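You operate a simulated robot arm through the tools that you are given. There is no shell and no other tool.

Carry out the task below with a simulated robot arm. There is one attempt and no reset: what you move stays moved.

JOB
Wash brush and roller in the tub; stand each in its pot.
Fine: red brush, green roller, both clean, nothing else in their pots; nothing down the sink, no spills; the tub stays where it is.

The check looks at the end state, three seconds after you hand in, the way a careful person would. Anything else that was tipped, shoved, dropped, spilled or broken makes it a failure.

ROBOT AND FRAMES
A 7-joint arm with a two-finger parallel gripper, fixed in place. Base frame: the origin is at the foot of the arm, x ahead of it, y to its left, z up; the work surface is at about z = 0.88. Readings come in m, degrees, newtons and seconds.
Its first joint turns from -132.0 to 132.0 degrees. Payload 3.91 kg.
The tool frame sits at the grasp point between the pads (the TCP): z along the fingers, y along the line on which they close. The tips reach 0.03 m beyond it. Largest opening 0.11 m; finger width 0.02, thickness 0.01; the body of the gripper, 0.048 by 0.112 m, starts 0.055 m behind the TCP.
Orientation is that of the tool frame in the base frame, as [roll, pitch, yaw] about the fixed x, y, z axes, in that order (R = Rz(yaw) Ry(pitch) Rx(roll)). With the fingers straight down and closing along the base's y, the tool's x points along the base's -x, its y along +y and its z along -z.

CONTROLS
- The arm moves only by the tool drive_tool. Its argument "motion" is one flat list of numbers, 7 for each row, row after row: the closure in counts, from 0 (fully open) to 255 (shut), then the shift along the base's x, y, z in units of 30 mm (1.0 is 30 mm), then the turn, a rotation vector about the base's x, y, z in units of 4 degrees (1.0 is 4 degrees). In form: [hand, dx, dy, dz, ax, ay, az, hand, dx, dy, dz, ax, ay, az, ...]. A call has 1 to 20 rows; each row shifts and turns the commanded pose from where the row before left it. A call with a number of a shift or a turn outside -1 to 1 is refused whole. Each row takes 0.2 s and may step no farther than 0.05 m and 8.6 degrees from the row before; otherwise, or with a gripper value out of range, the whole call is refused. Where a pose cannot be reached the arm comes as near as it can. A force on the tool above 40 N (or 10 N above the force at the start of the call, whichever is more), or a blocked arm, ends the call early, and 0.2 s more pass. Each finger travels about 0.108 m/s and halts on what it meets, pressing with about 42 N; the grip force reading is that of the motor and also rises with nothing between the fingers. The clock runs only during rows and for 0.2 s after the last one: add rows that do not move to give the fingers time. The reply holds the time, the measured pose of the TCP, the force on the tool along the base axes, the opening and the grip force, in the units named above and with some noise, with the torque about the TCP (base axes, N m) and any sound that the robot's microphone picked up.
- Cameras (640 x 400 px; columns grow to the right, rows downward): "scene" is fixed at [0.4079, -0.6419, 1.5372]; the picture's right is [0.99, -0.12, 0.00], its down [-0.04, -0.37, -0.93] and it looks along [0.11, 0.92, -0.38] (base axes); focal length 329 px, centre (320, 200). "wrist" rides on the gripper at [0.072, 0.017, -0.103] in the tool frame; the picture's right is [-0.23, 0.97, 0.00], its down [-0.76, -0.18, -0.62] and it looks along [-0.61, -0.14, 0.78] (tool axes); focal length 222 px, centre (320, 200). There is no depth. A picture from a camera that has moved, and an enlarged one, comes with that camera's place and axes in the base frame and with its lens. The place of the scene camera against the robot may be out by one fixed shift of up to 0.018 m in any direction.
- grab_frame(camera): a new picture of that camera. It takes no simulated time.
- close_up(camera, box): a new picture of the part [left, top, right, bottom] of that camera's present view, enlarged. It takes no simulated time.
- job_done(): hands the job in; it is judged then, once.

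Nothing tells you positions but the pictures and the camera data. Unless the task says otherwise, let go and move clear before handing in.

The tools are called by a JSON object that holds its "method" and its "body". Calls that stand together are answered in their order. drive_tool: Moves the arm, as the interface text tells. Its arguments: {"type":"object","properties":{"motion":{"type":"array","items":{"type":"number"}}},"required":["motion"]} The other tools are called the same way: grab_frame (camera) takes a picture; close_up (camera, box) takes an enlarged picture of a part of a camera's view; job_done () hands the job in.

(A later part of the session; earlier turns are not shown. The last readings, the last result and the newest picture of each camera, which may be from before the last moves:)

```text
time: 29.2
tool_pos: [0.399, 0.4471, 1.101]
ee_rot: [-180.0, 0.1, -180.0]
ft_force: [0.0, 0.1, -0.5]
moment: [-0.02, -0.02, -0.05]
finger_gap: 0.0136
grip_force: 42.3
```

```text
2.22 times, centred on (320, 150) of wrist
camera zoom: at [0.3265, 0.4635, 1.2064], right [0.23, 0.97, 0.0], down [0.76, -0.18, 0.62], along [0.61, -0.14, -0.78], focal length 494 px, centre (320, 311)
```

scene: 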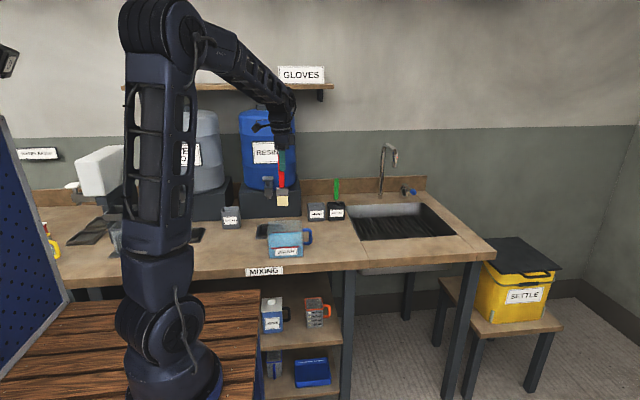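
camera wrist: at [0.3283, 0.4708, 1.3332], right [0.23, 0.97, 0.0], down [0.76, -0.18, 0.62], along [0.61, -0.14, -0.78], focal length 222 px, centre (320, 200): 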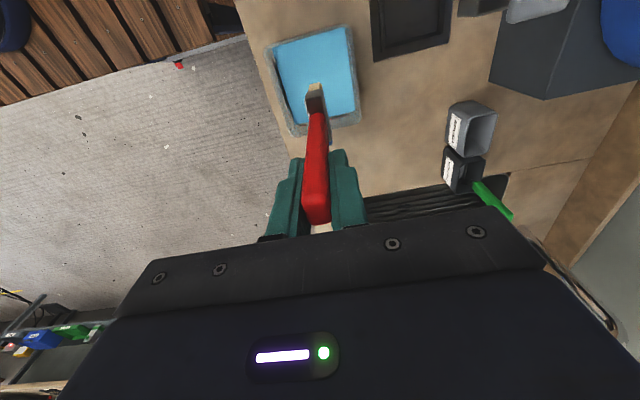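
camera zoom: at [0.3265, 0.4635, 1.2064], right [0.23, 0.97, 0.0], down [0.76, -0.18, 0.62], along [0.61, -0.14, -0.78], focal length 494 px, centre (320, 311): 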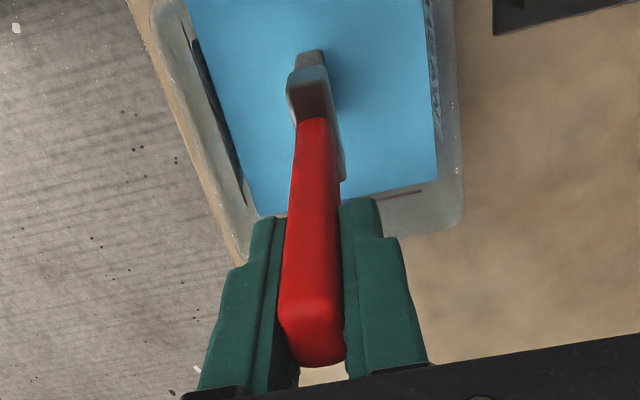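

The cream coating is gone: the bristles now look dark, which suggests the residue washed off. I'll hold the brush just above the liquid, inside the walls, to drip off, and look closely.

{"method": "drive_tool", "body": {"motion": [255, 0, 0, 0.2, 0, 0, 0, 255, 0, 0, 0.2, 0, 0, 0, 255, 0, 0, 0, 0, 0, 0, 255, 0, 0, 0, 0, 0, 0, 255, 0, 0, 0, 0, 0, 0, 255, 0, 0, 0, 0, 0, 0, 255, 0, 0, 0, 0, 0, 0, 255, 0, 0, 0, 0, 0, 0, 255, 0, 0, 0, 0, 0, 0, 255, 0, 0, 0, 0, 0, 0, 255, 0, 0, 0, 0, 0, 0, 255, 0, 0, 0, 0, 0, 0, 255, 0, 0, 0, 0, 0, 0, 255, 0, 0, 0, 0, 0, 0, 255, 0, 0, 0, 0, 0, 0, 255, 0, 0, 0, 0, 0, 0, 255, 0, 0, 0, 0, 0, 0, 255, 0, 0, 0, 0, 0, 0, 255, 0, 0, 0, 0, 0, 0, 255, 0, 0, 0, 0, 0, 0]}}

{"method": "close_up", "body": {"camera": "scene", "box": [265, 190, 320, 260]}}

{"method": "close_up", "body": {"camera": "wrist", "box": [280, 50, 360, 130]}}

```text
time: 33.4
tool_pos: [0.401, 0.4482, 1.1136]
ee_rot: [-180.0, 0.1, -179.9]
ft_force: [-0.3, 0.4, 0.3]
moment: [-0.03, 0.01, 0.0]
finger_gap: 0.0135
grip_force: 42.0
```

```text
5.71 times, centred on (292, 225) of scene
camera zoom: at [0.4079, -0.6419, 1.5372], right [0.99, -0.12, 0.0], down [-0.04, -0.37, -0.93], along [0.11, 0.92, -0.38], focal length 1878 px, centre (477, 57)
```

zoom: 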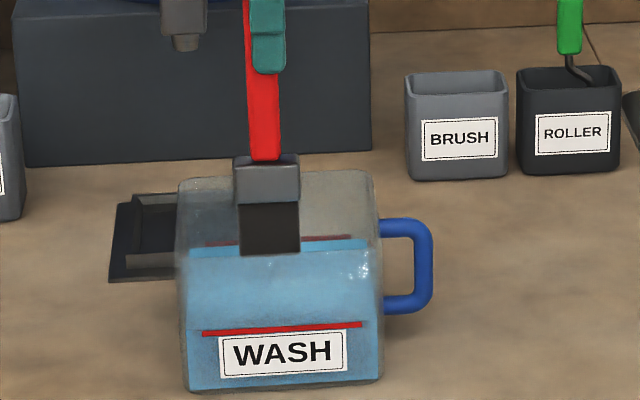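

```text
5.00 times, centred on (320, 90) of wrist
camera zoom: at [0.327, 0.4642, 1.2186], right [0.23, 0.97, 0.0], down [0.76, -0.18, 0.62], along [0.61, -0.14, -0.78], focal length 1111 px, centre (320, 750)
```

zoom: 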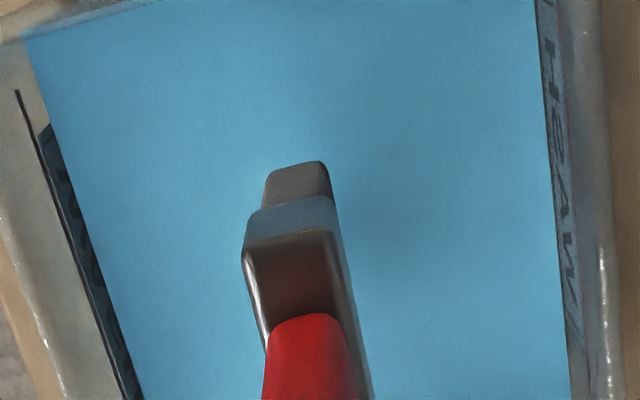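

The brush is clean. I'll give it a gentle shake over the liquid and a bit more drip time before moving it.

{"method": "drive_tool", "body": {"motion": [255, 0, 0.15, 0, 0, 0, 0, 255, 0, -0.3, 0, 0, 0, 0, 255, 0, 0.3, 0, 0, 0, 0, 255, 0, -0.3, 0, 0, 0, 0, 255, 0, 0.3, 0, 0, 0, 0, 255, 0, -0.15, 0, 0, 0, 0, 255, 0, 0, 0, 0, 0, 0, 255, 0, 0, 0, 0, 0, 0, 255, 0, 0, 0, 0, 0, 0, 255, 0, 0, 0, 0, 0, 0, 255, 0, 0, 0, 0, 0, 0, 255, 0, 0, 0, 0, 0, 0, 255, 0, 0, 0, 0, 0, 0, 255, 0, 0, 0, 0, 0, 0, 255, 0, 0, 0, 0, 0, 0, 255, 0, 0, 0, 0, 0, 0, 255, 0, 0, 0, 0, 0, 0, 255, 0, 0, 0, 0, 0, 0, 255, 0, 0, 0, 0, 0, 0, 255, 0, 0, 0, 0, 0, 0]}}

{"method": "drive_tool", "body": {"motion": [255, 0, 0, 0.3, 0, 0, 0, 255, 0, 0, 0.5, 0, 0, 0, 255, 0, 0, 0.7, 0, 0, 0, 255, 0, 0, 0.8, 0, 0, 0, 255, 0, 0, 0.7, 0, 0, 0, 255, 0, 0, 0.4, 0, 0, 0, 255, 0, 0, 0.2, 0, 0, 0, 255, 0, 0, 0, 0, 0, 0]}}

{"method": "close_up", "body": {"camera": "scene", "box": [250, 140, 330, 270]}}

```text
time: 37.6
tool_pos: [0.3998, 0.4475, 1.1124]
ee_rot: [180.0, 0.0, 180.0]
ft_force: [-0.8, -0.3, -0.1]
moment: [-0.01, 0.0, 0.05]
finger_gap: 0.0131
grip_force: 41.8
```

```text
time: 39.4
tool_pos: [0.4, 0.4479, 1.2235]
ee_rot: [180.0, 0.1, -180.0]
ft_force: [0.4, -0.1, -0.9]
moment: [-0.02, -0.03, 0.02]
finger_gap: 0.0135
grip_force: 41.9
```

```text
3.08 times, centred on (290, 205) of scene
camera zoom: at [0.4079, -0.6419, 1.5372], right [0.99, -0.12, 0.0], down [-0.04, -0.37, -0.93], along [0.11, 0.92, -0.38], focal length 1011 px, centre (412, 185)
```

zoom: 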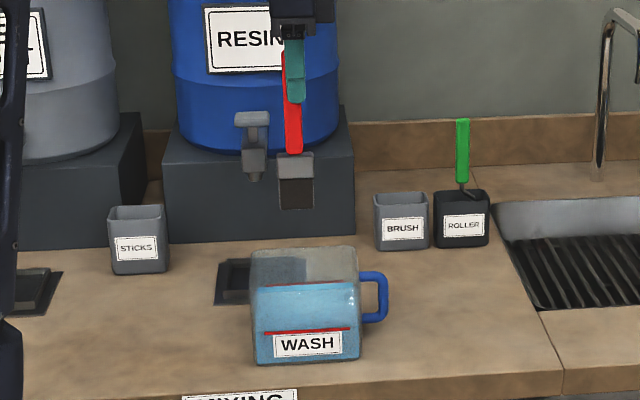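

The bench looks clean and the tub hasn't moved. I'll carry the brush over toward the BRUSH pot and check alignment from above.

{"method": "drive_tool", "body": {"motion": [255, 0.2, 0.4, 0, 0, 0, 0, 255, 0.4, 0.7, 0, 0, 0, 0, 255, 0.45, 0.8, 0, 0, 0, 0, 255, 0.45, 0.8, 0, 0, 0, 0, 255, 0.45, 0.8, 0, 0, 0, 0, 255, 0.45, 0.8, 0, 0, 0, 0, 255, 0.45, 0.8, 0, 0, 0, 0, 255, 0.45, 0.8, 0, 0, 0, 0, 255, 0.45, 0.8, 0, 0, 0, 0, 255, 0.4, 0.8, 0, 0, 0, 0, 255, 0.2, 0.4, 0, 0, 0, 0, 255, 0, 0, 0, 0, 0, 0]}}

{"method": "grab_frame", "body": {"camera": "wrist"}}

{"method": "close_up", "body": {"camera": "wrist", "box": [240, 0, 400, 160]}}

{"method": "close_up", "body": {"camera": "scene", "box": [280, 120, 370, 230]}}

```text
time: 42.0
tool_pos: [0.5298, 0.6862, 1.2211]
ee_rot: [180.0, 0.1, 180.0]
ft_force: [0.1, 0.1, 0.5]
moment: [0.0, 0.03, 0.03]
finger_gap: 0.0135
grip_force: 41.8
```

```text
taken
camera wrist: at [0.4574, 0.7012, 1.325], right [0.23, 0.97, 0.0], down [0.76, -0.18, 0.62], along [0.61, -0.14, -0.78], focal length 222 px, centre (320, 200)
```

wrist: 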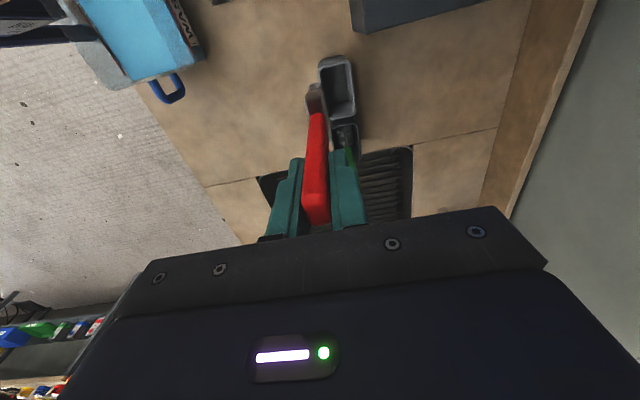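

```text
2.50 times, centred on (320, 80) of wrist
camera zoom: at [0.4574, 0.7012, 1.325], right [0.23, 0.97, 0.0], down [0.76, -0.18, 0.62], along [0.61, -0.14, -0.78], focal length 555 px, centre (320, 500)
```

zoom: 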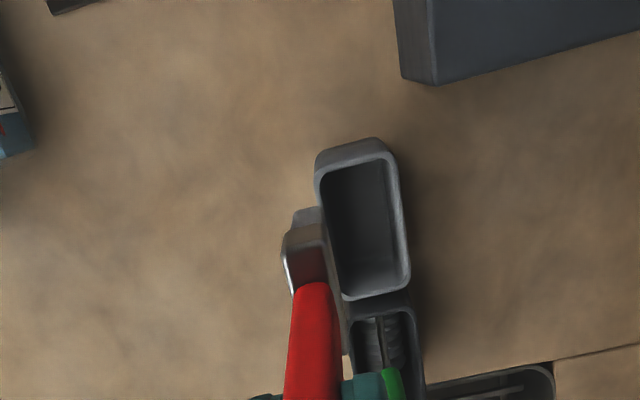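

```text
3.64 times, centred on (325, 175) of scene
camera zoom: at [0.4079, -0.6419, 1.5372], right [0.99, -0.12, 0.0], down [-0.04, -0.37, -0.93], along [0.11, 0.92, -0.38], focal length 1195 px, centre (302, 291)
```

zoom: 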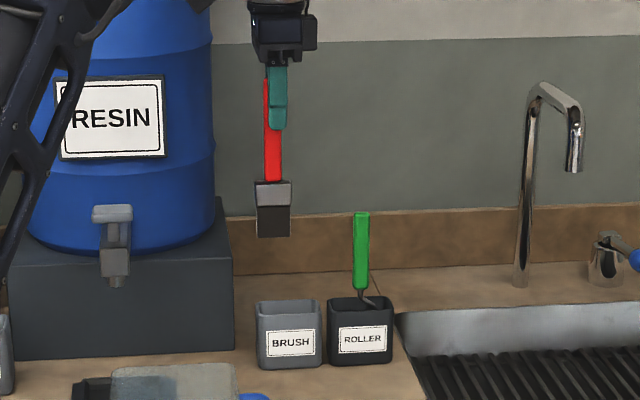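

The BRUSH pot is empty and centred near (0.545, 0.710). I'll line the brush up over it and go down until the bristles are just above the rim.

{"method": "drive_tool", "body": {"motion": [255, 0.3, 0.43, 0, 0, 0, 0, 255, 0.3, 0.43, 0, 0, 0, 0, 255, 0, 0, -0.5, 0, 0, 0, 255, 0, 0, -0.6, 0, 0, 0, 255, 0, 0, -0.6, 0, 0, 0, 255, 0, 0, -0.4, 0, 0, 0, 255, 0, 0, 0, 0, 0, 0, 255, 0, 0, 0, 0, 0, 0]}}

{"method": "close_up", "body": {"camera": "wrist", "box": [240, 0, 400, 160]}}

{"method": "close_up", "body": {"camera": "scene", "box": [290, 150, 360, 230]}}

```text
time: 43.8
tool_pos: [0.5496, 0.7111, 1.1578]
ee_rot: [-180.0, 0.0, 180.0]
ft_force: [0.7, 1.3, -0.8]
moment: [0.02, -0.03, 0.0]
finger_gap: 0.0134
grip_force: 42.0
```

```text
2.50 times, centred on (320, 80) of wrist
camera zoom: at [0.4767, 0.7271, 1.2625], right [0.23, 0.97, 0.0], down [0.76, -0.18, 0.62], along [0.61, -0.14, -0.78], focal length 555 px, centre (320, 500)
```

zoom: 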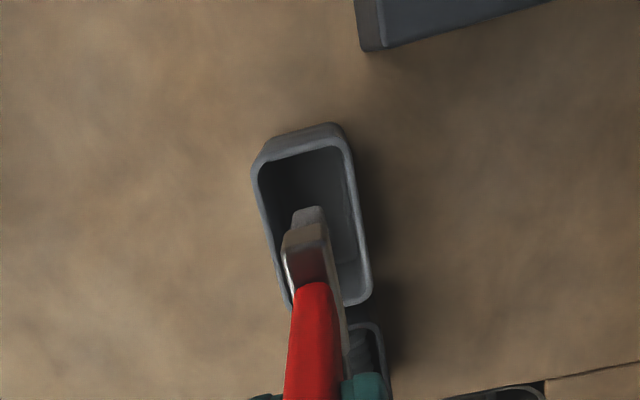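

```text
5.00 times, centred on (325, 190) of scene
camera zoom: at [0.4079, -0.6419, 1.5372], right [0.99, -0.12, 0.0], down [-0.04, -0.37, -0.93], along [0.11, 0.92, -0.38], focal length 1644 px, centre (295, 250)
```

zoom: 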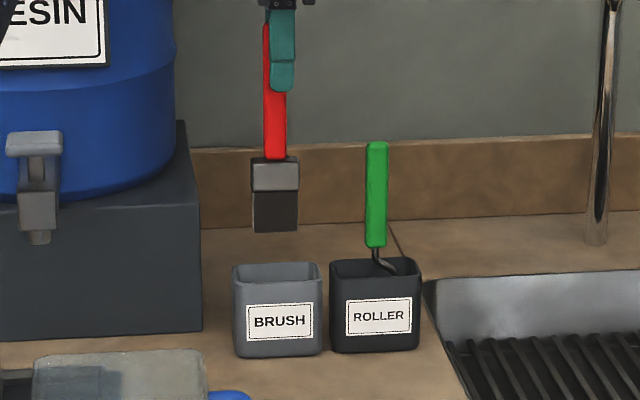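

The brush is centred over the BRUSH pot to within 2 mm. I'll lower it in gently.

{"method": "drive_tool", "body": {"motion": [255, 0, 0, -0.3, 0, 0, 0, 255, 0, 0, -0.4, 0, 0, 0, 255, 0, 0, -0.4, 0, 0, 0, 255, 0, 0, -0.4, 0, 0, 0, 255, 0, 0, -0.4, 0, 0, 0, 255, 0, 0, -0.4, 0, 0, 0, 255, 0, 0, -0.4, 0, 0, 0, 255, 0, 0, -0.3, 0, 0, 0, 255, 0, 0, -0.2, 0, 0, 0, 255, 0, 0, -0.15, 0, 0, 0, 255, 0, 0, 0, 0, 0, 0, 255, 0, 0, 0, 0, 0, 0]}}

{"method": "close_up", "body": {"camera": "wrist", "box": [220, 60, 420, 240]}}

{"method": "close_up", "body": {"camera": "scene", "box": [290, 150, 360, 230]}}

```text
time: 46.4
tool_pos: [0.5479, 0.7091, 1.0587]
ee_rot: [180.0, 0.0, -180.0]
ft_force: [-0.4, -0.1, -0.5]
moment: [-0.02, 0.0, 0.04]
finger_gap: 0.0133
grip_force: 42.0
```

```text
2.22 times, centred on (320, 150) of wrist
camera zoom: at [0.4751, 0.7257, 1.1628], right [0.23, 0.97, 0.0], down [0.76, -0.18, 0.62], along [0.61, -0.14, -0.78], focal length 494 px, centre (320, 311)
```

zoom: 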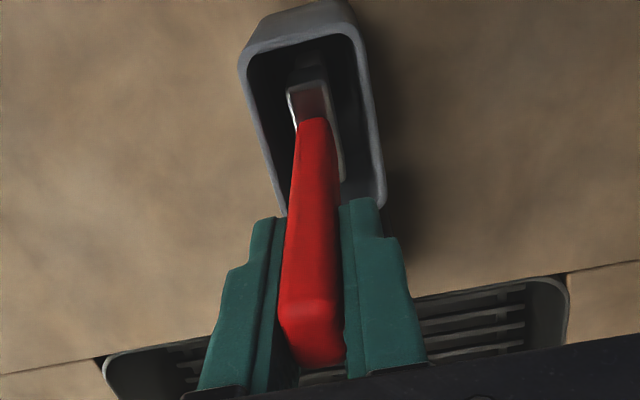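

```text
5.00 times, centred on (325, 190) of scene
camera zoom: at [0.4079, -0.6419, 1.5372], right [0.99, -0.12, 0.0], down [-0.04, -0.37, -0.93], along [0.11, 0.92, -0.38], focal length 1644 px, centre (295, 250)
```

zoom: 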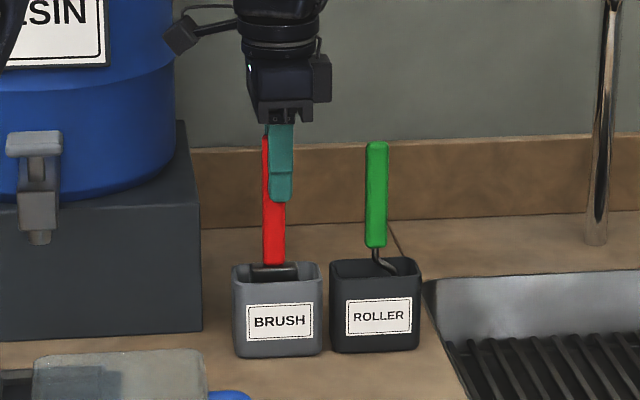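

{"method": "drive_tool", "body": {"motion": [255, 0, 0, -0.07, 0, 0, 0, 255, 0, 0, -0.07, 0, 0, 0, 255, 0, 0, -0.07, 0, 0, 0, 255, 0, 0, 0, 0, 0, 0, 255, 0, 0, 0, 0, 0, 0]}}

{"method": "drive_tool", "body": {"motion": [255, 0, 0, -0.05, 0, 0, 0, 255, 0, 0, -0.05, 0, 0, 0, 255, 0, 0, 0, 0, 0, 0, 255, 0, 0, 0, 0, 0, 0]}}

```text
time: 47.6
tool_pos: [0.5483, 0.7105, 1.0509]
ee_rot: [180.0, 0.0, 179.9]
ft_force: [-0.2, -0.7, -0.4]
moment: [0.0, 0.02, 0.02]
finger_gap: 0.0135
grip_force: 41.9
```

```text
time: 48.6
tool_pos: [0.5474, 0.7101, 1.0482]
ee_rot: [180.0, 0.1, -179.9]
ft_force: [0.7, -0.3, -1.0]
moment: [0.03, 0.01, 0.01]
finger_gap: 0.0137
grip_force: 42.0
```

{"method": "drive_tool", "body": {"motion": [255, 0, 0, -0.05, 0, 0, 0, 255, 0, 0, -0.03, 0, 0, 0, 255, 0, 0, 0, 0, 0, 0, 255, 0, 0, 0, 0, 0, 0]}}

{"method": "close_up", "body": {"camera": "scene", "box": [290, 150, 360, 230]}}

```text
time: 49.6
tool_pos: [0.5479, 0.7115, 1.0473]
ee_rot: [180.0, 0.1, 179.9]
ft_force: [1.9, -2.3, 23.3]
moment: [-0.42, -0.09, -0.03]
finger_gap: 0.0136
grip_force: 42.1
```

```text
5.00 times, centred on (325, 190) of scene
camera zoom: at [0.4079, -0.6419, 1.5372], right [0.99, -0.12, 0.0], down [-0.04, -0.37, -0.93], along [0.11, 0.92, -0.38], focal length 1644 px, centre (295, 250)
```

zoom: 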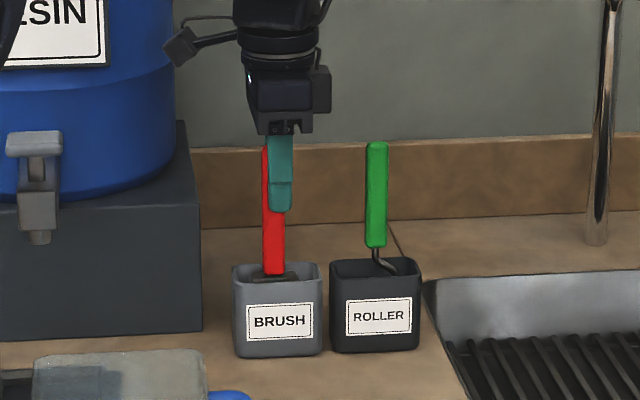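

The brush touched the pot floor. I'll back off a hair to unload it, then open gently.

{"method": "drive_tool", "body": {"motion": [255, 0, 0, 0.04, 0, 0, 0, 255, 0, 0, 0, 0, 0, 0, 255, 0, 0, 0, 0, 0, 0]}}

{"method": "drive_tool", "body": {"motion": [220, 0, 0, 0, 0, 0, 0, 200, 0, 0, 0, 0, 0, 0, 170, 0, 0, 0, 0, 0, 0, 140, 0, 0, 0, 0, 0, 0, 120, 0, 0, 0, 0, 0, 0, 120, 0, 0, 0, 0, 0, 0]}}

{"method": "close_up", "body": {"camera": "wrist", "box": [220, 60, 420, 240]}}

{"method": "close_up", "body": {"camera": "scene", "box": [290, 150, 360, 230]}}

```text
time: 50.4
tool_pos: [0.5466, 0.7102, 1.0486]
ee_rot: [-179.9, -0.1, 180.0]
ft_force: [-1.0, -0.1, 16.5]
moment: [-0.04, 0.06, 0.01]
finger_gap: 0.0134
grip_force: 41.8
```

```text
time: 51.8
tool_pos: [0.5469, 0.7099, 1.0463]
ee_rot: [180.0, -0.1, 180.0]
ft_force: [0.0, -0.1, 0.4]
moment: [0.0, 0.0, -0.01]
finger_gap: 0.0583
grip_force: 0.0
```

```text
2.22 times, centred on (320, 150) of wrist
camera zoom: at [0.4754, 0.7265, 1.1527], right [0.23, 0.97, 0.0], down [0.76, -0.18, 0.62], along [0.61, -0.14, -0.78], focal length 494 px, centre (320, 311)
```

zoom: 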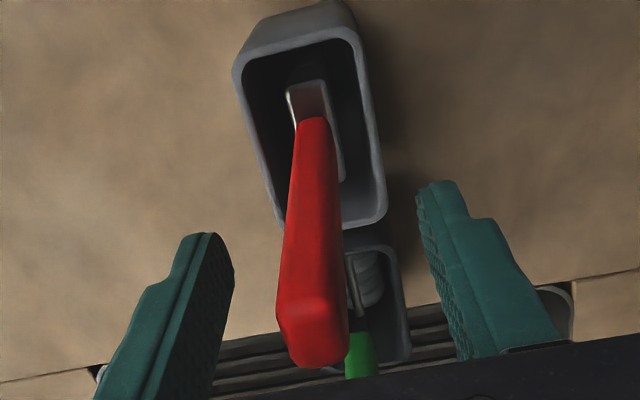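

```text
5.00 times, centred on (325, 190) of scene
camera zoom: at [0.4079, -0.6419, 1.5372], right [0.99, -0.12, 0.0], down [-0.04, -0.37, -0.93], along [0.11, 0.92, -0.38], focal length 1644 px, centre (295, 250)
```

zoom: 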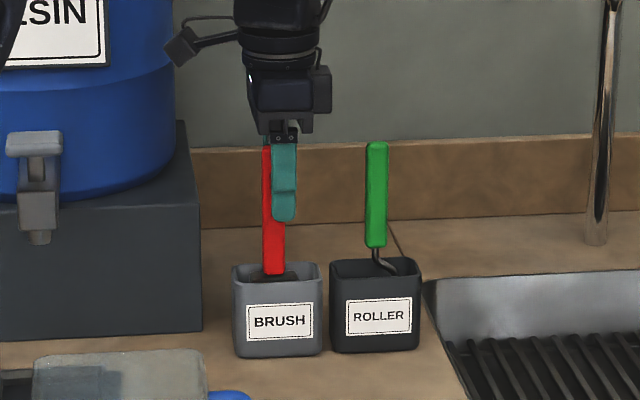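

The brush stands upright in the BRUSH pot. I'll retreat straight up and then look at the roller.

{"method": "drive_tool", "body": {"motion": [120, 0, 0, 0.4, 0, 0, 0, 120, 0, 0, 0.7, 0, 0, 0, 120, 0, 0, 0.8, 0, 0, 0, 120, 0, 0, 0.8, 0, 0, 0, 120, 0, 0, 0.8, 0, 0, 0, 120, 0, 0, 0.8, 0, 0, 0, 120, 0, 0, 0.8, 0, 0, 0, 120, 0, 0, 0.5, 0, 0, 0, 120, 0, 0, 0, 0, 0, 0]}}

{"method": "grab_frame", "body": {"camera": "wrist"}}

{"method": "close_up", "body": {"camera": "wrist", "box": [260, 40, 420, 200]}}

{"method": "close_up", "body": {"camera": "scene", "box": [290, 120, 370, 230]}}

```text
time: 53.8
tool_pos: [0.5482, 0.7111, 1.2157]
ee_rot: [180.0, 0.0, -180.0]
ft_force: [0.7, 0.1, 0.1]
moment: [-0.04, 0.03, 0.03]
finger_gap: 0.0583
grip_force: 0.1
```

```text
taken
camera wrist: at [0.4765, 0.7264, 1.321], right [0.23, 0.97, 0.0], down [0.76, -0.18, 0.62], along [0.61, -0.14, -0.78], focal length 222 px, centre (320, 200)
```

wrist: 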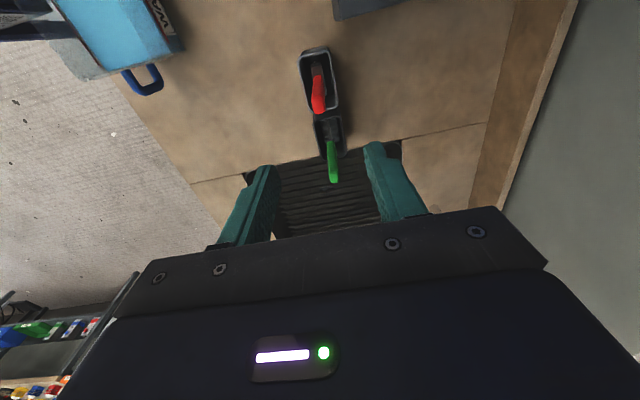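

```text
2.50 times, centred on (340, 120) of wrist
camera zoom: at [0.4765, 0.7264, 1.321], right [0.23, 0.97, 0.0], down [0.76, -0.18, 0.62], along [0.61, -0.14, -0.78], focal length 555 px, centre (270, 400)
```

zoom: 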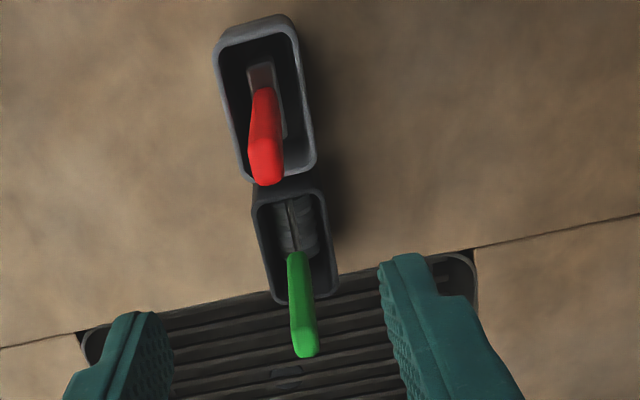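

```text
3.64 times, centred on (330, 175) of scene
camera zoom: at [0.4079, -0.6419, 1.5372], right [0.99, -0.12, 0.0], down [-0.04, -0.37, -0.93], along [0.11, 0.92, -0.38], focal length 1195 px, centre (284, 291)
```

zoom: 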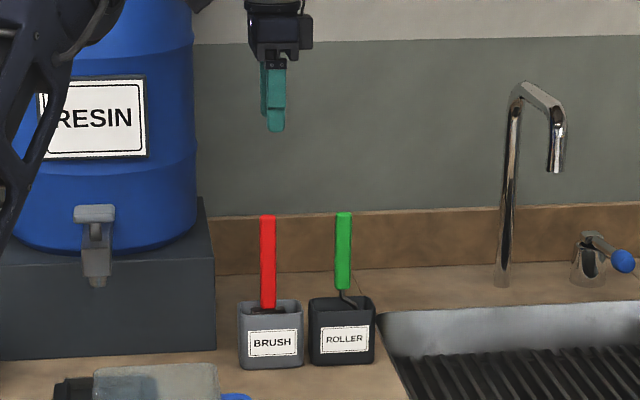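

The brush stands straight up. The green handle is at about (0.636, 0.708), roughly 0.95 m out, so within reach. I'll move over it and part way down.

{"method": "drive_tool", "body": {"motion": [120, 0.4, 0, 0, 0, 0, 0, 120, 0.7, 0, 0, 0, 0, 0, 120, 0.8, -0.05, 0, 0, 0, 0, 120, 0.7, -0.05, 0, 0, 0, 0, 120, 0.3, 0, 0, 0, 0, 0, 120, 0, 0, -0.6, 0, 0, 0, 120, 0, 0, -0.8, 0, 0, 0, 120, 0, 0, -0.8, 0, 0, 0, 120, 0, 0, -0.4, 0, 0, 0, 120, 0, 0, 0, 0, 0, 0]}}

{"method": "close_up", "body": {"camera": "wrist", "box": [220, 40, 420, 220]}}

{"method": "close_up", "body": {"camera": "scene", "box": [290, 130, 370, 230]}}

```text
time: 56.0
tool_pos: [0.6365, 0.7083, 1.1386]
ee_rot: [-180.0, 0.1, 180.0]
ft_force: [-0.4, -0.1, -0.6]
moment: [0.02, 0.01, 0.05]
finger_gap: 0.0581
grip_force: 0.1
```

```text
2.22 times, centred on (320, 130) of wrist
camera zoom: at [0.5637, 0.7242, 1.2429], right [0.23, 0.97, 0.0], down [0.76, -0.18, 0.62], along [0.61, -0.14, -0.78], focal length 494 px, centre (320, 356)
```

zoom: 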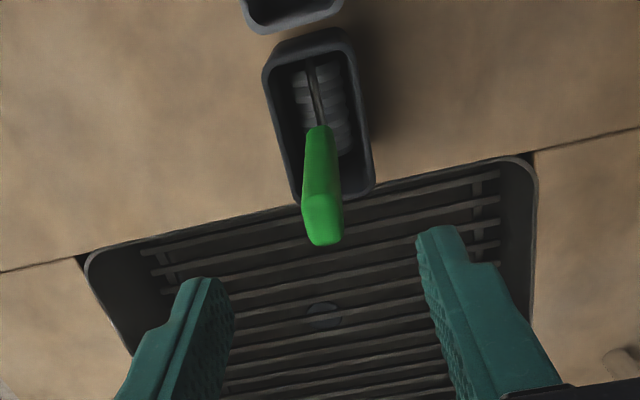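

```text
4.00 times, centred on (330, 180) of scene
camera zoom: at [0.4079, -0.6419, 1.5372], right [0.99, -0.12, 0.0], down [-0.04, -0.37, -0.93], along [0.11, 0.92, -0.38], focal length 1315 px, centre (280, 280)
```

zoom: 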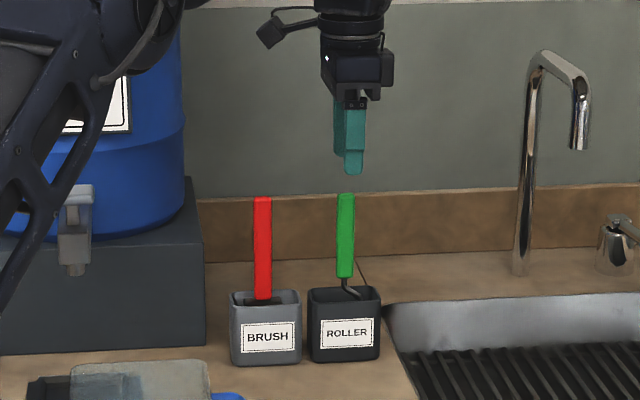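

The handle lines up between the fingers. I'll go down to grasp height.

{"method": "drive_tool", "body": {"motion": [120, -0.07, 0, -0.5, 0, 0, 0, 120, 0, 0, -0.7, 0, 0, 0, 120, 0, 0, -0.7, 0, 0, 0, 120, 0, 0, -0.6, 0, 0, 0, 120, 0, 0, -0.5, 0, 0, 0, 120, 0, 0, -0.15, 0, 0, 0, 120, 0, 0, 0, 0, 0, 0]}}

{"method": "close_up", "body": {"camera": "wrist", "box": [220, 60, 420, 240]}}

{"method": "close_up", "body": {"camera": "scene", "box": [290, 130, 370, 230]}}

```text
time: 57.6
tool_pos: [0.6331, 0.7079, 1.0426]
ee_rot: [180.0, -0.1, -180.0]
ft_force: [0.2, -0.4, -0.5]
moment: [-0.01, 0.04, -0.02]
finger_gap: 0.0584
grip_force: 0.2
```

```text
2.22 times, centred on (320, 150) of wrist
camera zoom: at [0.5605, 0.7235, 1.1476], right [0.23, 0.97, 0.0], down [0.76, -0.18, 0.62], along [0.61, -0.14, -0.78], focal length 494 px, centre (320, 311)
```

zoom: 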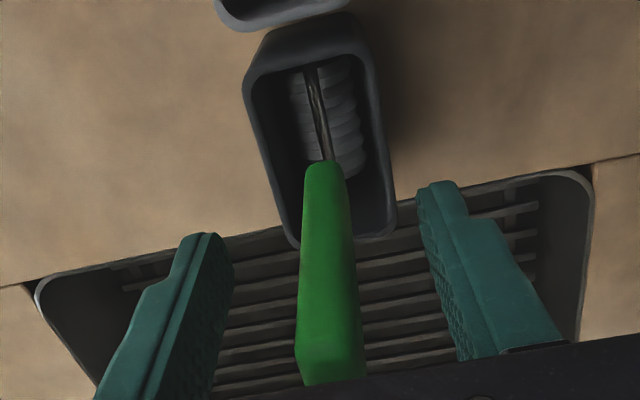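

```text
4.00 times, centred on (330, 180) of scene
camera zoom: at [0.4079, -0.6419, 1.5372], right [0.99, -0.12, 0.0], down [-0.04, -0.37, -0.93], along [0.11, 0.92, -0.38], focal length 1315 px, centre (280, 280)
```

zoom: 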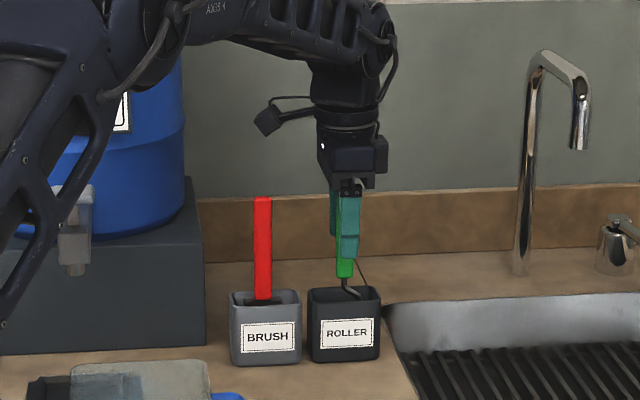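

{"method": "drive_tool", "body": {"motion": [120, -0.1, 0, 0, 0, 0, 0, 120, 0, 0, 0, 0, 0, 0, 170, 0, 0, 0, 0, 0, 0, 215, 0, 0, 0, 0, 0, 0, 255, 0, 0, 0, 0, 0, 0, 255, 0, 0, 0, 0, 0, 0, 255, 0, 0, 0, 0, 0, 0]}}

{"method": "close_up", "body": {"camera": "wrist", "box": [220, 60, 420, 240]}}

{"method": "close_up", "body": {"camera": "scene", "box": [290, 130, 370, 230]}}

```text
time: 59.2
tool_pos: [0.63, 0.7076, 1.0432]
ee_rot: [-180.0, 0.0, 179.9]
ft_force: [-0.3, -1.2, 0.1]
moment: [0.02, -0.02, -0.03]
finger_gap: 0.0136
grip_force: 42.0
```

```text
2.22 times, centred on (320, 150) of wrist
camera zoom: at [0.5575, 0.7232, 1.1477], right [0.23, 0.97, 0.0], down [0.76, -0.18, 0.62], along [0.61, -0.14, -0.78], focal length 494 px, centre (320, 311)
```

zoom: 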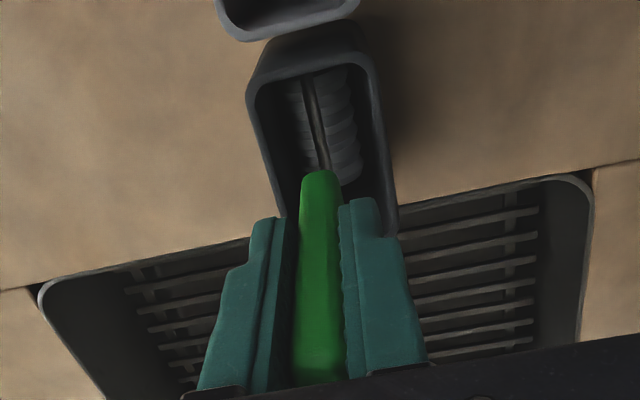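

```text
4.00 times, centred on (330, 180) of scene
camera zoom: at [0.4079, -0.6419, 1.5372], right [0.99, -0.12, 0.0], down [-0.04, -0.37, -0.93], along [0.11, 0.92, -0.38], focal length 1315 px, centre (280, 280)
```

zoom: 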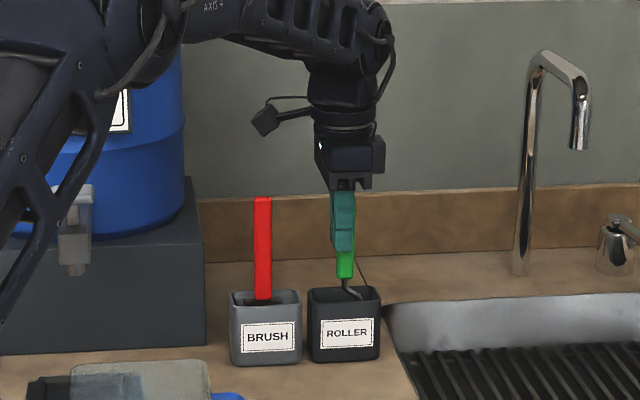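

The roller is gripped. I'll lift it straight up.

{"method": "drive_tool", "body": {"motion": [255, 0, 0, 0.3, 0, 0, 0, 255, 0, 0, 0.4, 0, 0, 0, 255, 0, 0, 0.5, 0, 0, 0, 255, 0, 0, 0.6, 0, 0, 0, 255, 0, 0, 0.7, 0, 0, 0, 255, 0, 0, 0.7, 0, 0, 0, 255, 0, 0, 0.7, 0, 0, 0, 255, 0, 0, 0.7, 0, 0, 0, 255, 0, 0, 0.7, 0, 0, 0, 255, 0, 0, 0.5, 0, 0, 0, 255, 0, 0, 0.3, 0, 0, 0, 255, 0, 0, 0, 0, 0, 0]}}

{"method": "grab_frame", "body": {"camera": "wrist"}}

{"method": "close_up", "body": {"camera": "wrist", "box": [240, 20, 400, 180]}}

{"method": "close_up", "body": {"camera": "scene", "box": [290, 120, 380, 230]}}

{"method": "close_up", "body": {"camera": "scene", "box": [320, 130, 360, 190]}}

```text
time: 61.8
tool_pos: [0.6297, 0.7061, 1.2249]
ee_rot: [-180.0, 0.0, 179.9]
ft_force: [-0.2, 0.0, -0.9]
moment: [0.01, 0.05, -0.01]
finger_gap: 0.0137
grip_force: 42.2
```

```text
taken
camera wrist: at [0.5573, 0.7228, 1.33], right [0.23, 0.97, 0.0], down [0.76, -0.18, 0.62], along [0.61, -0.14, -0.78], focal length 222 px, centre (320, 200)
```

wrist: 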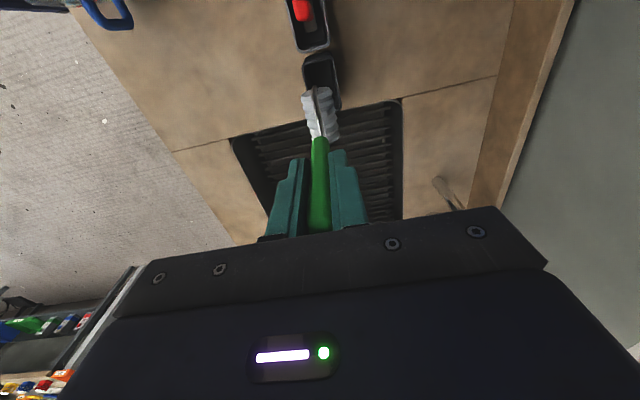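

```text
2.50 times, centred on (320, 100) of wrist
camera zoom: at [0.5573, 0.7228, 1.33], right [0.23, 0.97, 0.0], down [0.76, -0.18, 0.62], along [0.61, -0.14, -0.78], focal length 555 px, centre (320, 450)
```

zoom: 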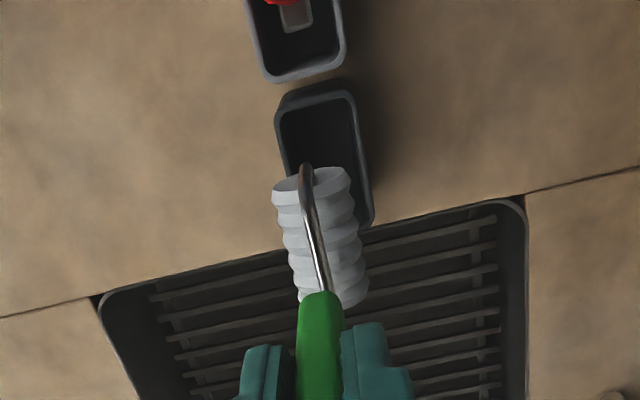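

```text
3.64 times, centred on (335, 175) of scene
camera zoom: at [0.4079, -0.6419, 1.5372], right [0.99, -0.12, 0.0], down [-0.04, -0.37, -0.93], along [0.11, 0.92, -0.38], focal length 1195 px, centre (266, 291)
```

zoom: 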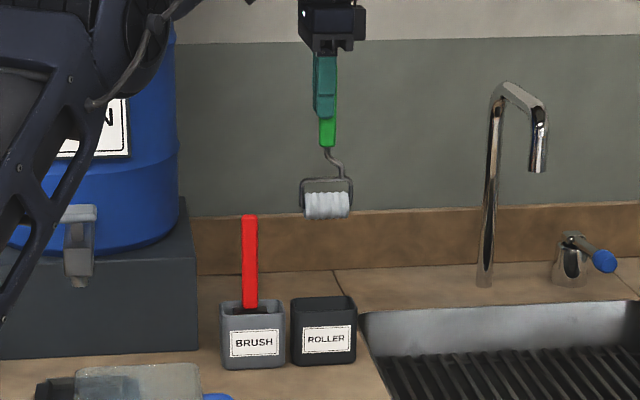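

```text
6.67 times, centred on (340, 160) of scene
camera zoom: at [0.4079, -0.6419, 1.5372], right [0.99, -0.12, 0.0], down [-0.04, -0.37, -0.93], along [0.11, 0.92, -0.38], focal length 2191 px, centre (187, 467)
```

zoom: 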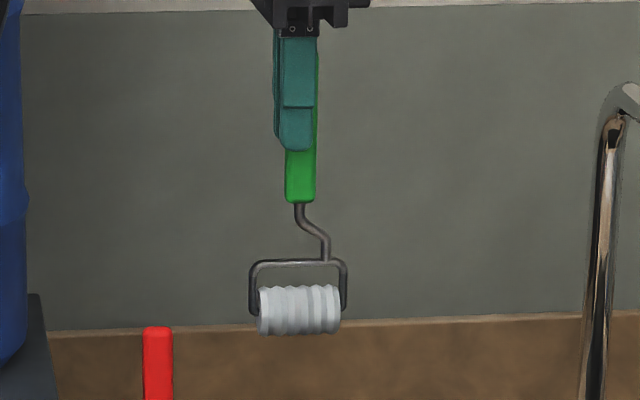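

The roller is a ribbed cylinder in a wire cradle about 0.061 m wide along x, so it fits its pot with little to spare. I'll log my moves so I can return to the exact grasp pose. Now I'll carry it to the tub, going −y first to stay clear of the brush.

{"method": "drive_tool", "body": {"motion": [255, 0, -0.4, 0, 0, 0, 0, 255, 0, -0.7, 0, 0, 0, 0, 255, 0, -0.8, 0, 0, 0, 0, 255, 0, -0.8, 0, 0, 0, 0, 255, 0, -0.8, 0, 0, 0, 0, 255, -0.4, -0.6, 0, 0, 0, 0, 255, -0.7, -0.55, 0, 0, 0, 0, 255, -0.75, -0.46, 0, 0, 0, 0, 255, -0.75, -0.46, 0, 0, 0, 0, 255, -0.75, -0.46, 0, 0, 0, 0, 255, -0.75, -0.46, 0, 0, 0, 0, 255, -0.75, -0.46, 0, 0, 0, 0, 255, -0.75, -0.46, 0, 0, 0, 0, 255, -0.75, -0.46, 0, 0, 0, 0, 255, -0.75, -0.46, 0, 0, 0, 0, 255, -0.4, -0.22, 0, 0, 0, 0, 255, -0.13, -0.1, 0, 0, 0, 0, 255, 0, 0, 0, 0, 0, 0]}}

{"method": "grab_frame", "body": {"camera": "wrist"}}

{"method": "close_up", "body": {"camera": "wrist", "box": [230, 10, 410, 190]}}

{"method": "close_up", "body": {"camera": "scene", "box": [250, 140, 350, 270]}}

```text
time: 65.6
tool_pos: [0.4022, 0.4474, 1.226]
ee_rot: [-180.0, 0.0, 180.0]
ft_force: [-0.5, 0.7, -1.2]
moment: [-0.01, 0.01, 0.01]
finger_gap: 0.0133
grip_force: 42.3
```

```text
taken
camera wrist: at [0.3288, 0.4636, 1.3304], right [0.23, 0.97, 0.0], down [0.76, -0.18, 0.62], along [0.61, -0.14, -0.78], focal length 222 px, centre (320, 200)
```

wrist: 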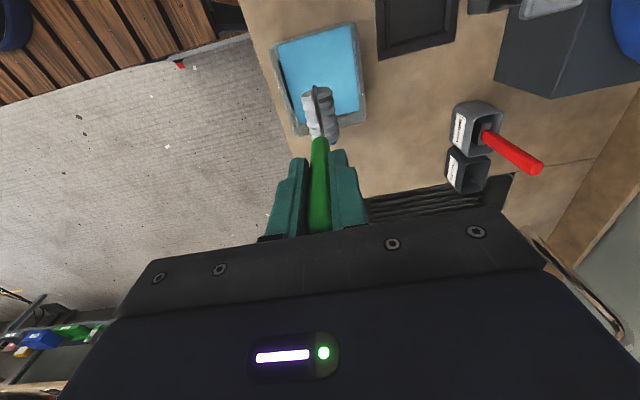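

```text
2.22 times, centred on (320, 100) of wrist
camera zoom: at [0.3288, 0.4636, 1.3304], right [0.23, 0.97, 0.0], down [0.76, -0.18, 0.62], along [0.61, -0.14, -0.78], focal length 494 px, centre (320, 422)
```

zoom: 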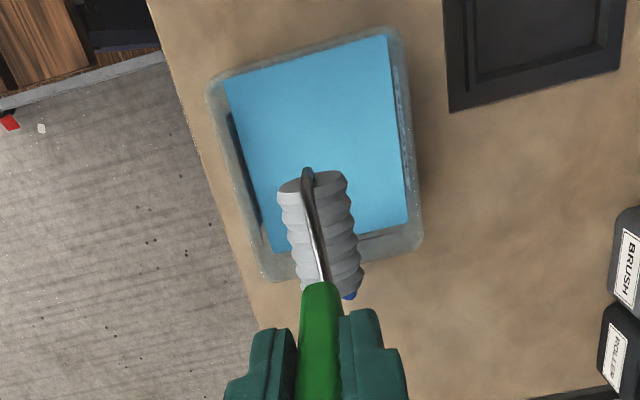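

```text
3.08 times, centred on (300, 205) of scene
camera zoom: at [0.4079, -0.6419, 1.5372], right [0.99, -0.12, 0.0], down [-0.04, -0.37, -0.93], along [0.11, 0.92, -0.38], focal length 1011 px, centre (382, 185)
```

zoom: 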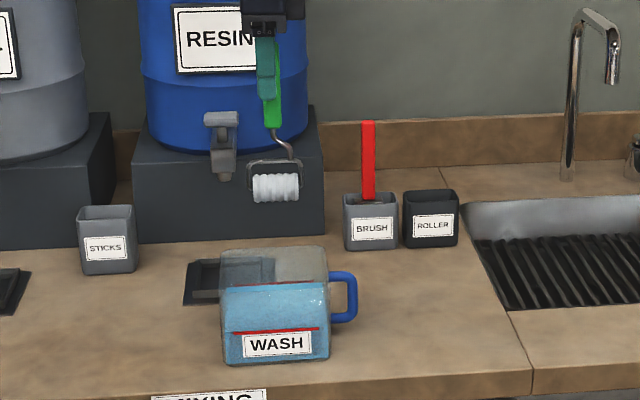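

The roller is centred over the tub. I'll lower it, slowing down near the surface.

{"method": "drive_tool", "body": {"motion": [255, 0, 0, -0.5, 0, 0, 0, 255, 0, 0, -0.8, 0, 0, 0, 255, 0, 0, -0.8, 0, 0, 0, 255, 0, 0, -0.8, 0, 0, 0, 255, 0, 0, -0.6, 0, 0, 0, 255, 0, 0, -0.4, 0, 0, 0, 255, 0, 0, -0.3, 0, 0, 0, 255, 0, 0, -0.15, 0, 0, 0, 255, 0, 0, -0.15, 0, 0, 0, 255, 0, 0, -0.15, 0, 0, 0, 255, 0, 0, -0.15, 0, 0, 0, 255, 0, 0, -0.15, 0, 0, 0, 255, 0, 0, -0.15, 0, 0, 0, 255, 0, 0, 0, 0, 0, 0]}}

{"method": "close_up", "body": {"camera": "scene", "box": [250, 180, 330, 270]}}

{"method": "close_up", "body": {"camera": "wrist", "box": [230, 50, 410, 230]}}

```text
time: 68.6
tool_pos: [0.4013, 0.4488, 1.0741]
ee_rot: [-180.0, 0.0, 180.0]
ft_force: [1.0, 0.2, -0.8]
moment: [-0.04, -0.02, 0.01]
finger_gap: 0.0133
grip_force: 41.9
```

```text
4.44 times, centred on (290, 225) of scene
camera zoom: at [0.4079, -0.6419, 1.5372], right [0.99, -0.12, 0.0], down [-0.04, -0.37, -0.93], along [0.11, 0.92, -0.38], focal length 1461 px, centre (453, 89)
```

zoom: 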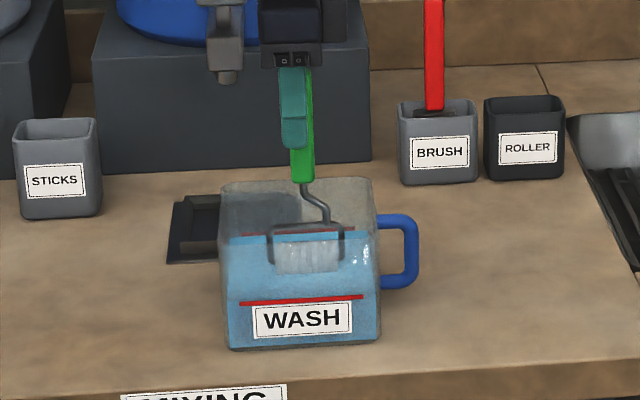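

```text
2.22 times, centred on (320, 140) of wrist
camera zoom: at [0.3279, 0.464, 1.1778], right [0.23, 0.97, 0.0], down [0.76, -0.18, 0.62], along [0.61, -0.14, -0.78], focal length 494 px, centre (320, 333)
```

zoom: 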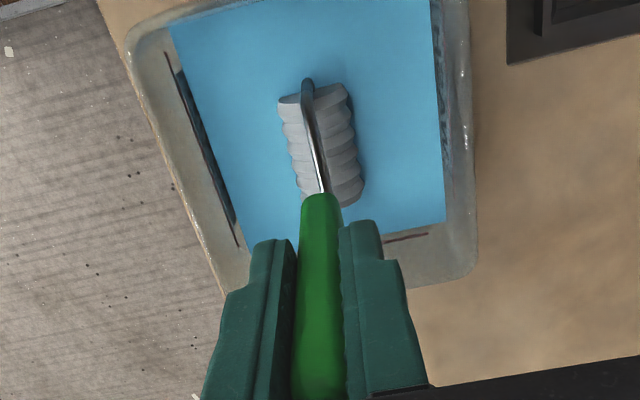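

It's partly submerged with no contact force. I'll lower it further until the roller is fully under.

{"method": "drive_tool", "body": {"motion": [255, 0, 0, -0.12, 0, 0, 0, 255, 0, 0, -0.12, 0, 0, 0, 255, 0, 0, -0.12, 0, 0, 0, 255, 0, 0, -0.12, 0, 0, 0, 255, 0, 0, -0.12, 0, 0, 0, 255, 0, 0, -0.12, 0, 0, 0, 255, 0, 0, 0, 0, 0, 0, 255, 0, 0, 0, 0, 0, 0]}}

{"method": "close_up", "body": {"camera": "scene", "box": [250, 180, 330, 270]}}

{"method": "close_up", "body": {"camera": "wrist", "box": [230, 50, 410, 230]}}

```text
time: 70.4
tool_pos: [0.4014, 0.4478, 1.0519]
ee_rot: [-179.9, -0.1, 180.0]
ft_force: [0.0, -0.1, -0.3]
moment: [-0.02, 0.0, 0.01]
finger_gap: 0.0136
grip_force: 42.0
```

```text
4.44 times, centred on (290, 225) of scene
camera zoom: at [0.4079, -0.6419, 1.5372], right [0.99, -0.12, 0.0], down [-0.04, -0.37, -0.93], along [0.11, 0.92, -0.38], focal length 1461 px, centre (453, 89)
```

zoom: 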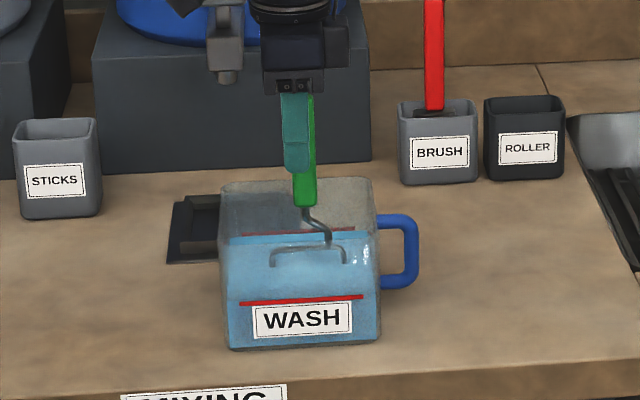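

```text
2.22 times, centred on (320, 140) of wrist
camera zoom: at [0.329, 0.464, 1.156], right [0.23, 0.97, 0.0], down [0.76, -0.18, 0.62], along [0.61, -0.14, -0.78], focal length 494 px, centre (320, 333)
```

zoom: 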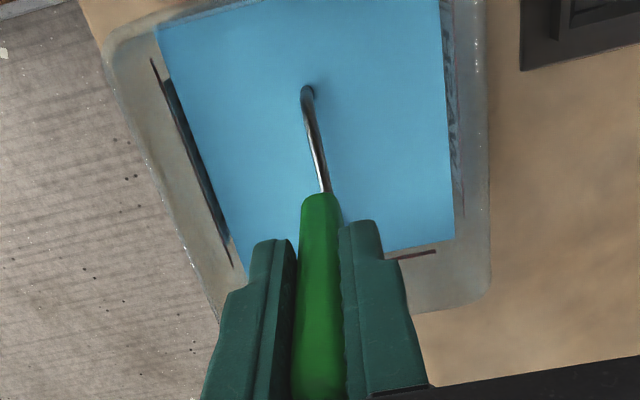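

The roller is fully submerged. I'll swish it along y and then x with zero net motion, keeping off the walls.

{"method": "drive_tool", "body": {"motion": [255, 0, 0.4, 0, 0, 0, 0, 255, 0, 0.4, 0, 0, 0, 0, 255, 0, -0.4, 0, 0, 0, 0, 255, 0, -0.4, 0, 0, 0, 0, 255, 0, -0.4, 0, 0, 0, 0, 255, 0, -0.4, 0, 0, 0, 0, 255, 0, 0.4, 0, 0, 0, 0, 255, 0, 0.4, 0, 0, 0, 0, 255, 0, 0.4, 0, 0, 0, 0, 255, 0, 0.4, 0, 0, 0, 0, 255, 0, -0.4, 0, 0, 0, 0, 255, 0, -0.4, 0, 0, 0, 0, 255, 0, -0.4, 0, 0, 0, 0, 255, 0, -0.4, 0, 0, 0, 0, 255, 0, 0.4, 0, 0, 0, 0, 255, 0, 0.4, 0, 0, 0, 0, 255, 0, 0, 0, 0, 0, 0]}}

{"method": "drive_tool", "body": {"motion": [255, 0.3, 0, 0, 0, 0, 0, 255, 0.2, 0, 0, 0, 0, 0, 255, -0.2, 0, 0, 0, 0, 0, 255, -0.3, 0, 0, 0, 0, 0, 255, -0.3, 0, 0, 0, 0, 0, 255, -0.2, 0, 0, 0, 0, 0, 255, 0.2, 0, 0, 0, 0, 0, 255, 0.3, 0, 0, 0, 0, 0, 255, 0, 0.4, 0, 0, 0, 0, 255, 0, 0.4, 0, 0, 0, 0, 255, 0, -0.4, 0, 0, 0, 0, 255, 0, -0.4, 0, 0, 0, 0, 255, 0, -0.4, 0, 0, 0, 0, 255, 0, -0.4, 0, 0, 0, 0, 255, 0, 0.4, 0, 0, 0, 0, 255, 0, 0.4, 0, 0, 0, 0, 255, 0, 0, 0, 0, 0, 0, 255, 0, 0, 0, 0, 0, 0]}}

{"method": "drive_tool", "body": {"motion": [255, 0, 0, 0.15, 0, 0, 0, 255, 0, 0, 0.15, 0, 0, 0, 255, 0, 0, 0.15, 0, 0, 0, 255, 0, 0, 0.15, 0, 0, 0, 255, 0, 0, 0.15, 0, 0, 0, 255, 0, 0, 0.15, 0, 0, 0, 255, 0, 0, 0.15, 0, 0, 0, 255, 0, 0, 0.15, 0, 0, 0, 255, 0, 0, 0.15, 0, 0, 0, 255, 0, 0, 0.15, 0, 0, 0, 255, 0, 0, 0.15, 0, 0, 0, 255, 0, 0, 0.15, 0, 0, 0, 255, 0, 0, 0.15, 0, 0, 0, 255, 0, 0, 0, 0, 0, 0]}}

{"method": "close_up", "body": {"camera": "scene", "box": [265, 190, 320, 260]}}

{"method": "close_up", "body": {"camera": "wrist", "box": [230, 50, 410, 230]}}

```text
time: 74.0
tool_pos: [0.4, 0.4479, 1.0512]
ee_rot: [-180.0, 0.0, 180.0]
ft_force: [-0.8, 0.7, -0.9]
moment: [-0.01, -0.04, 0.01]
finger_gap: 0.0132
grip_force: 41.9
```

```text
time: 77.8
tool_pos: [0.4019, 0.4491, 1.0529]
ee_rot: [180.0, 0.0, -179.9]
ft_force: [-0.4, -0.2, -0.9]
moment: [0.0, -0.01, 0.02]
finger_gap: 0.0134
grip_force: 41.9
```

```text
time: 80.8
tool_pos: [0.4008, 0.4471, 1.1107]
ee_rot: [180.0, 0.0, -180.0]
ft_force: [0.0, 1.2, -0.6]
moment: [-0.02, 0.0, -0.02]
finger_gap: 0.0135
grip_force: 42.2
```

```text
5.71 times, centred on (292, 225) of scene
camera zoom: at [0.4079, -0.6419, 1.5372], right [0.99, -0.12, 0.0], down [-0.04, -0.37, -0.93], along [0.11, 0.92, -0.38], focal length 1878 px, centre (477, 57)
```

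zoom: 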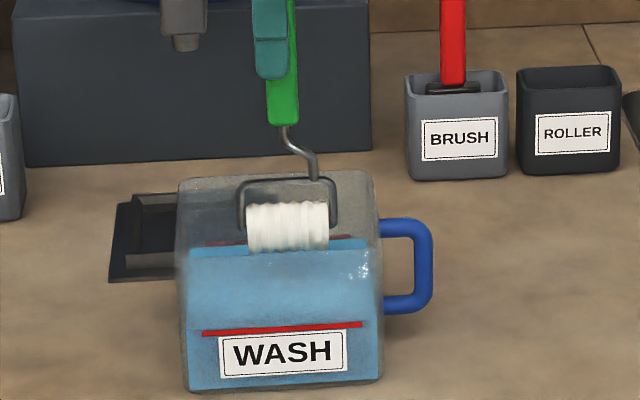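

```text
2.22 times, centred on (320, 140) of wrist
camera zoom: at [0.3288, 0.4635, 1.2149], right [0.23, 0.97, 0.0], down [0.76, -0.18, 0.62], along [0.61, -0.14, -0.78], focal length 494 px, centre (320, 333)
```

zoom: 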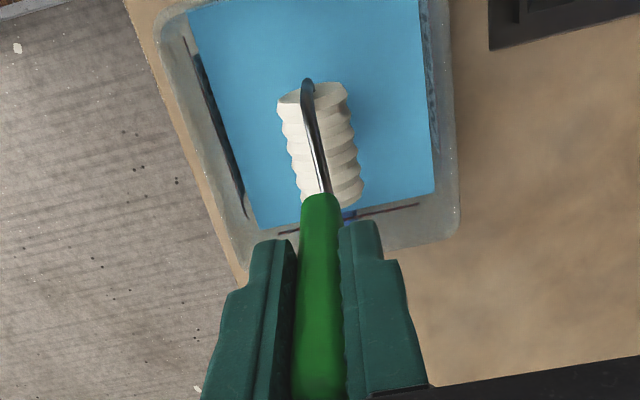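

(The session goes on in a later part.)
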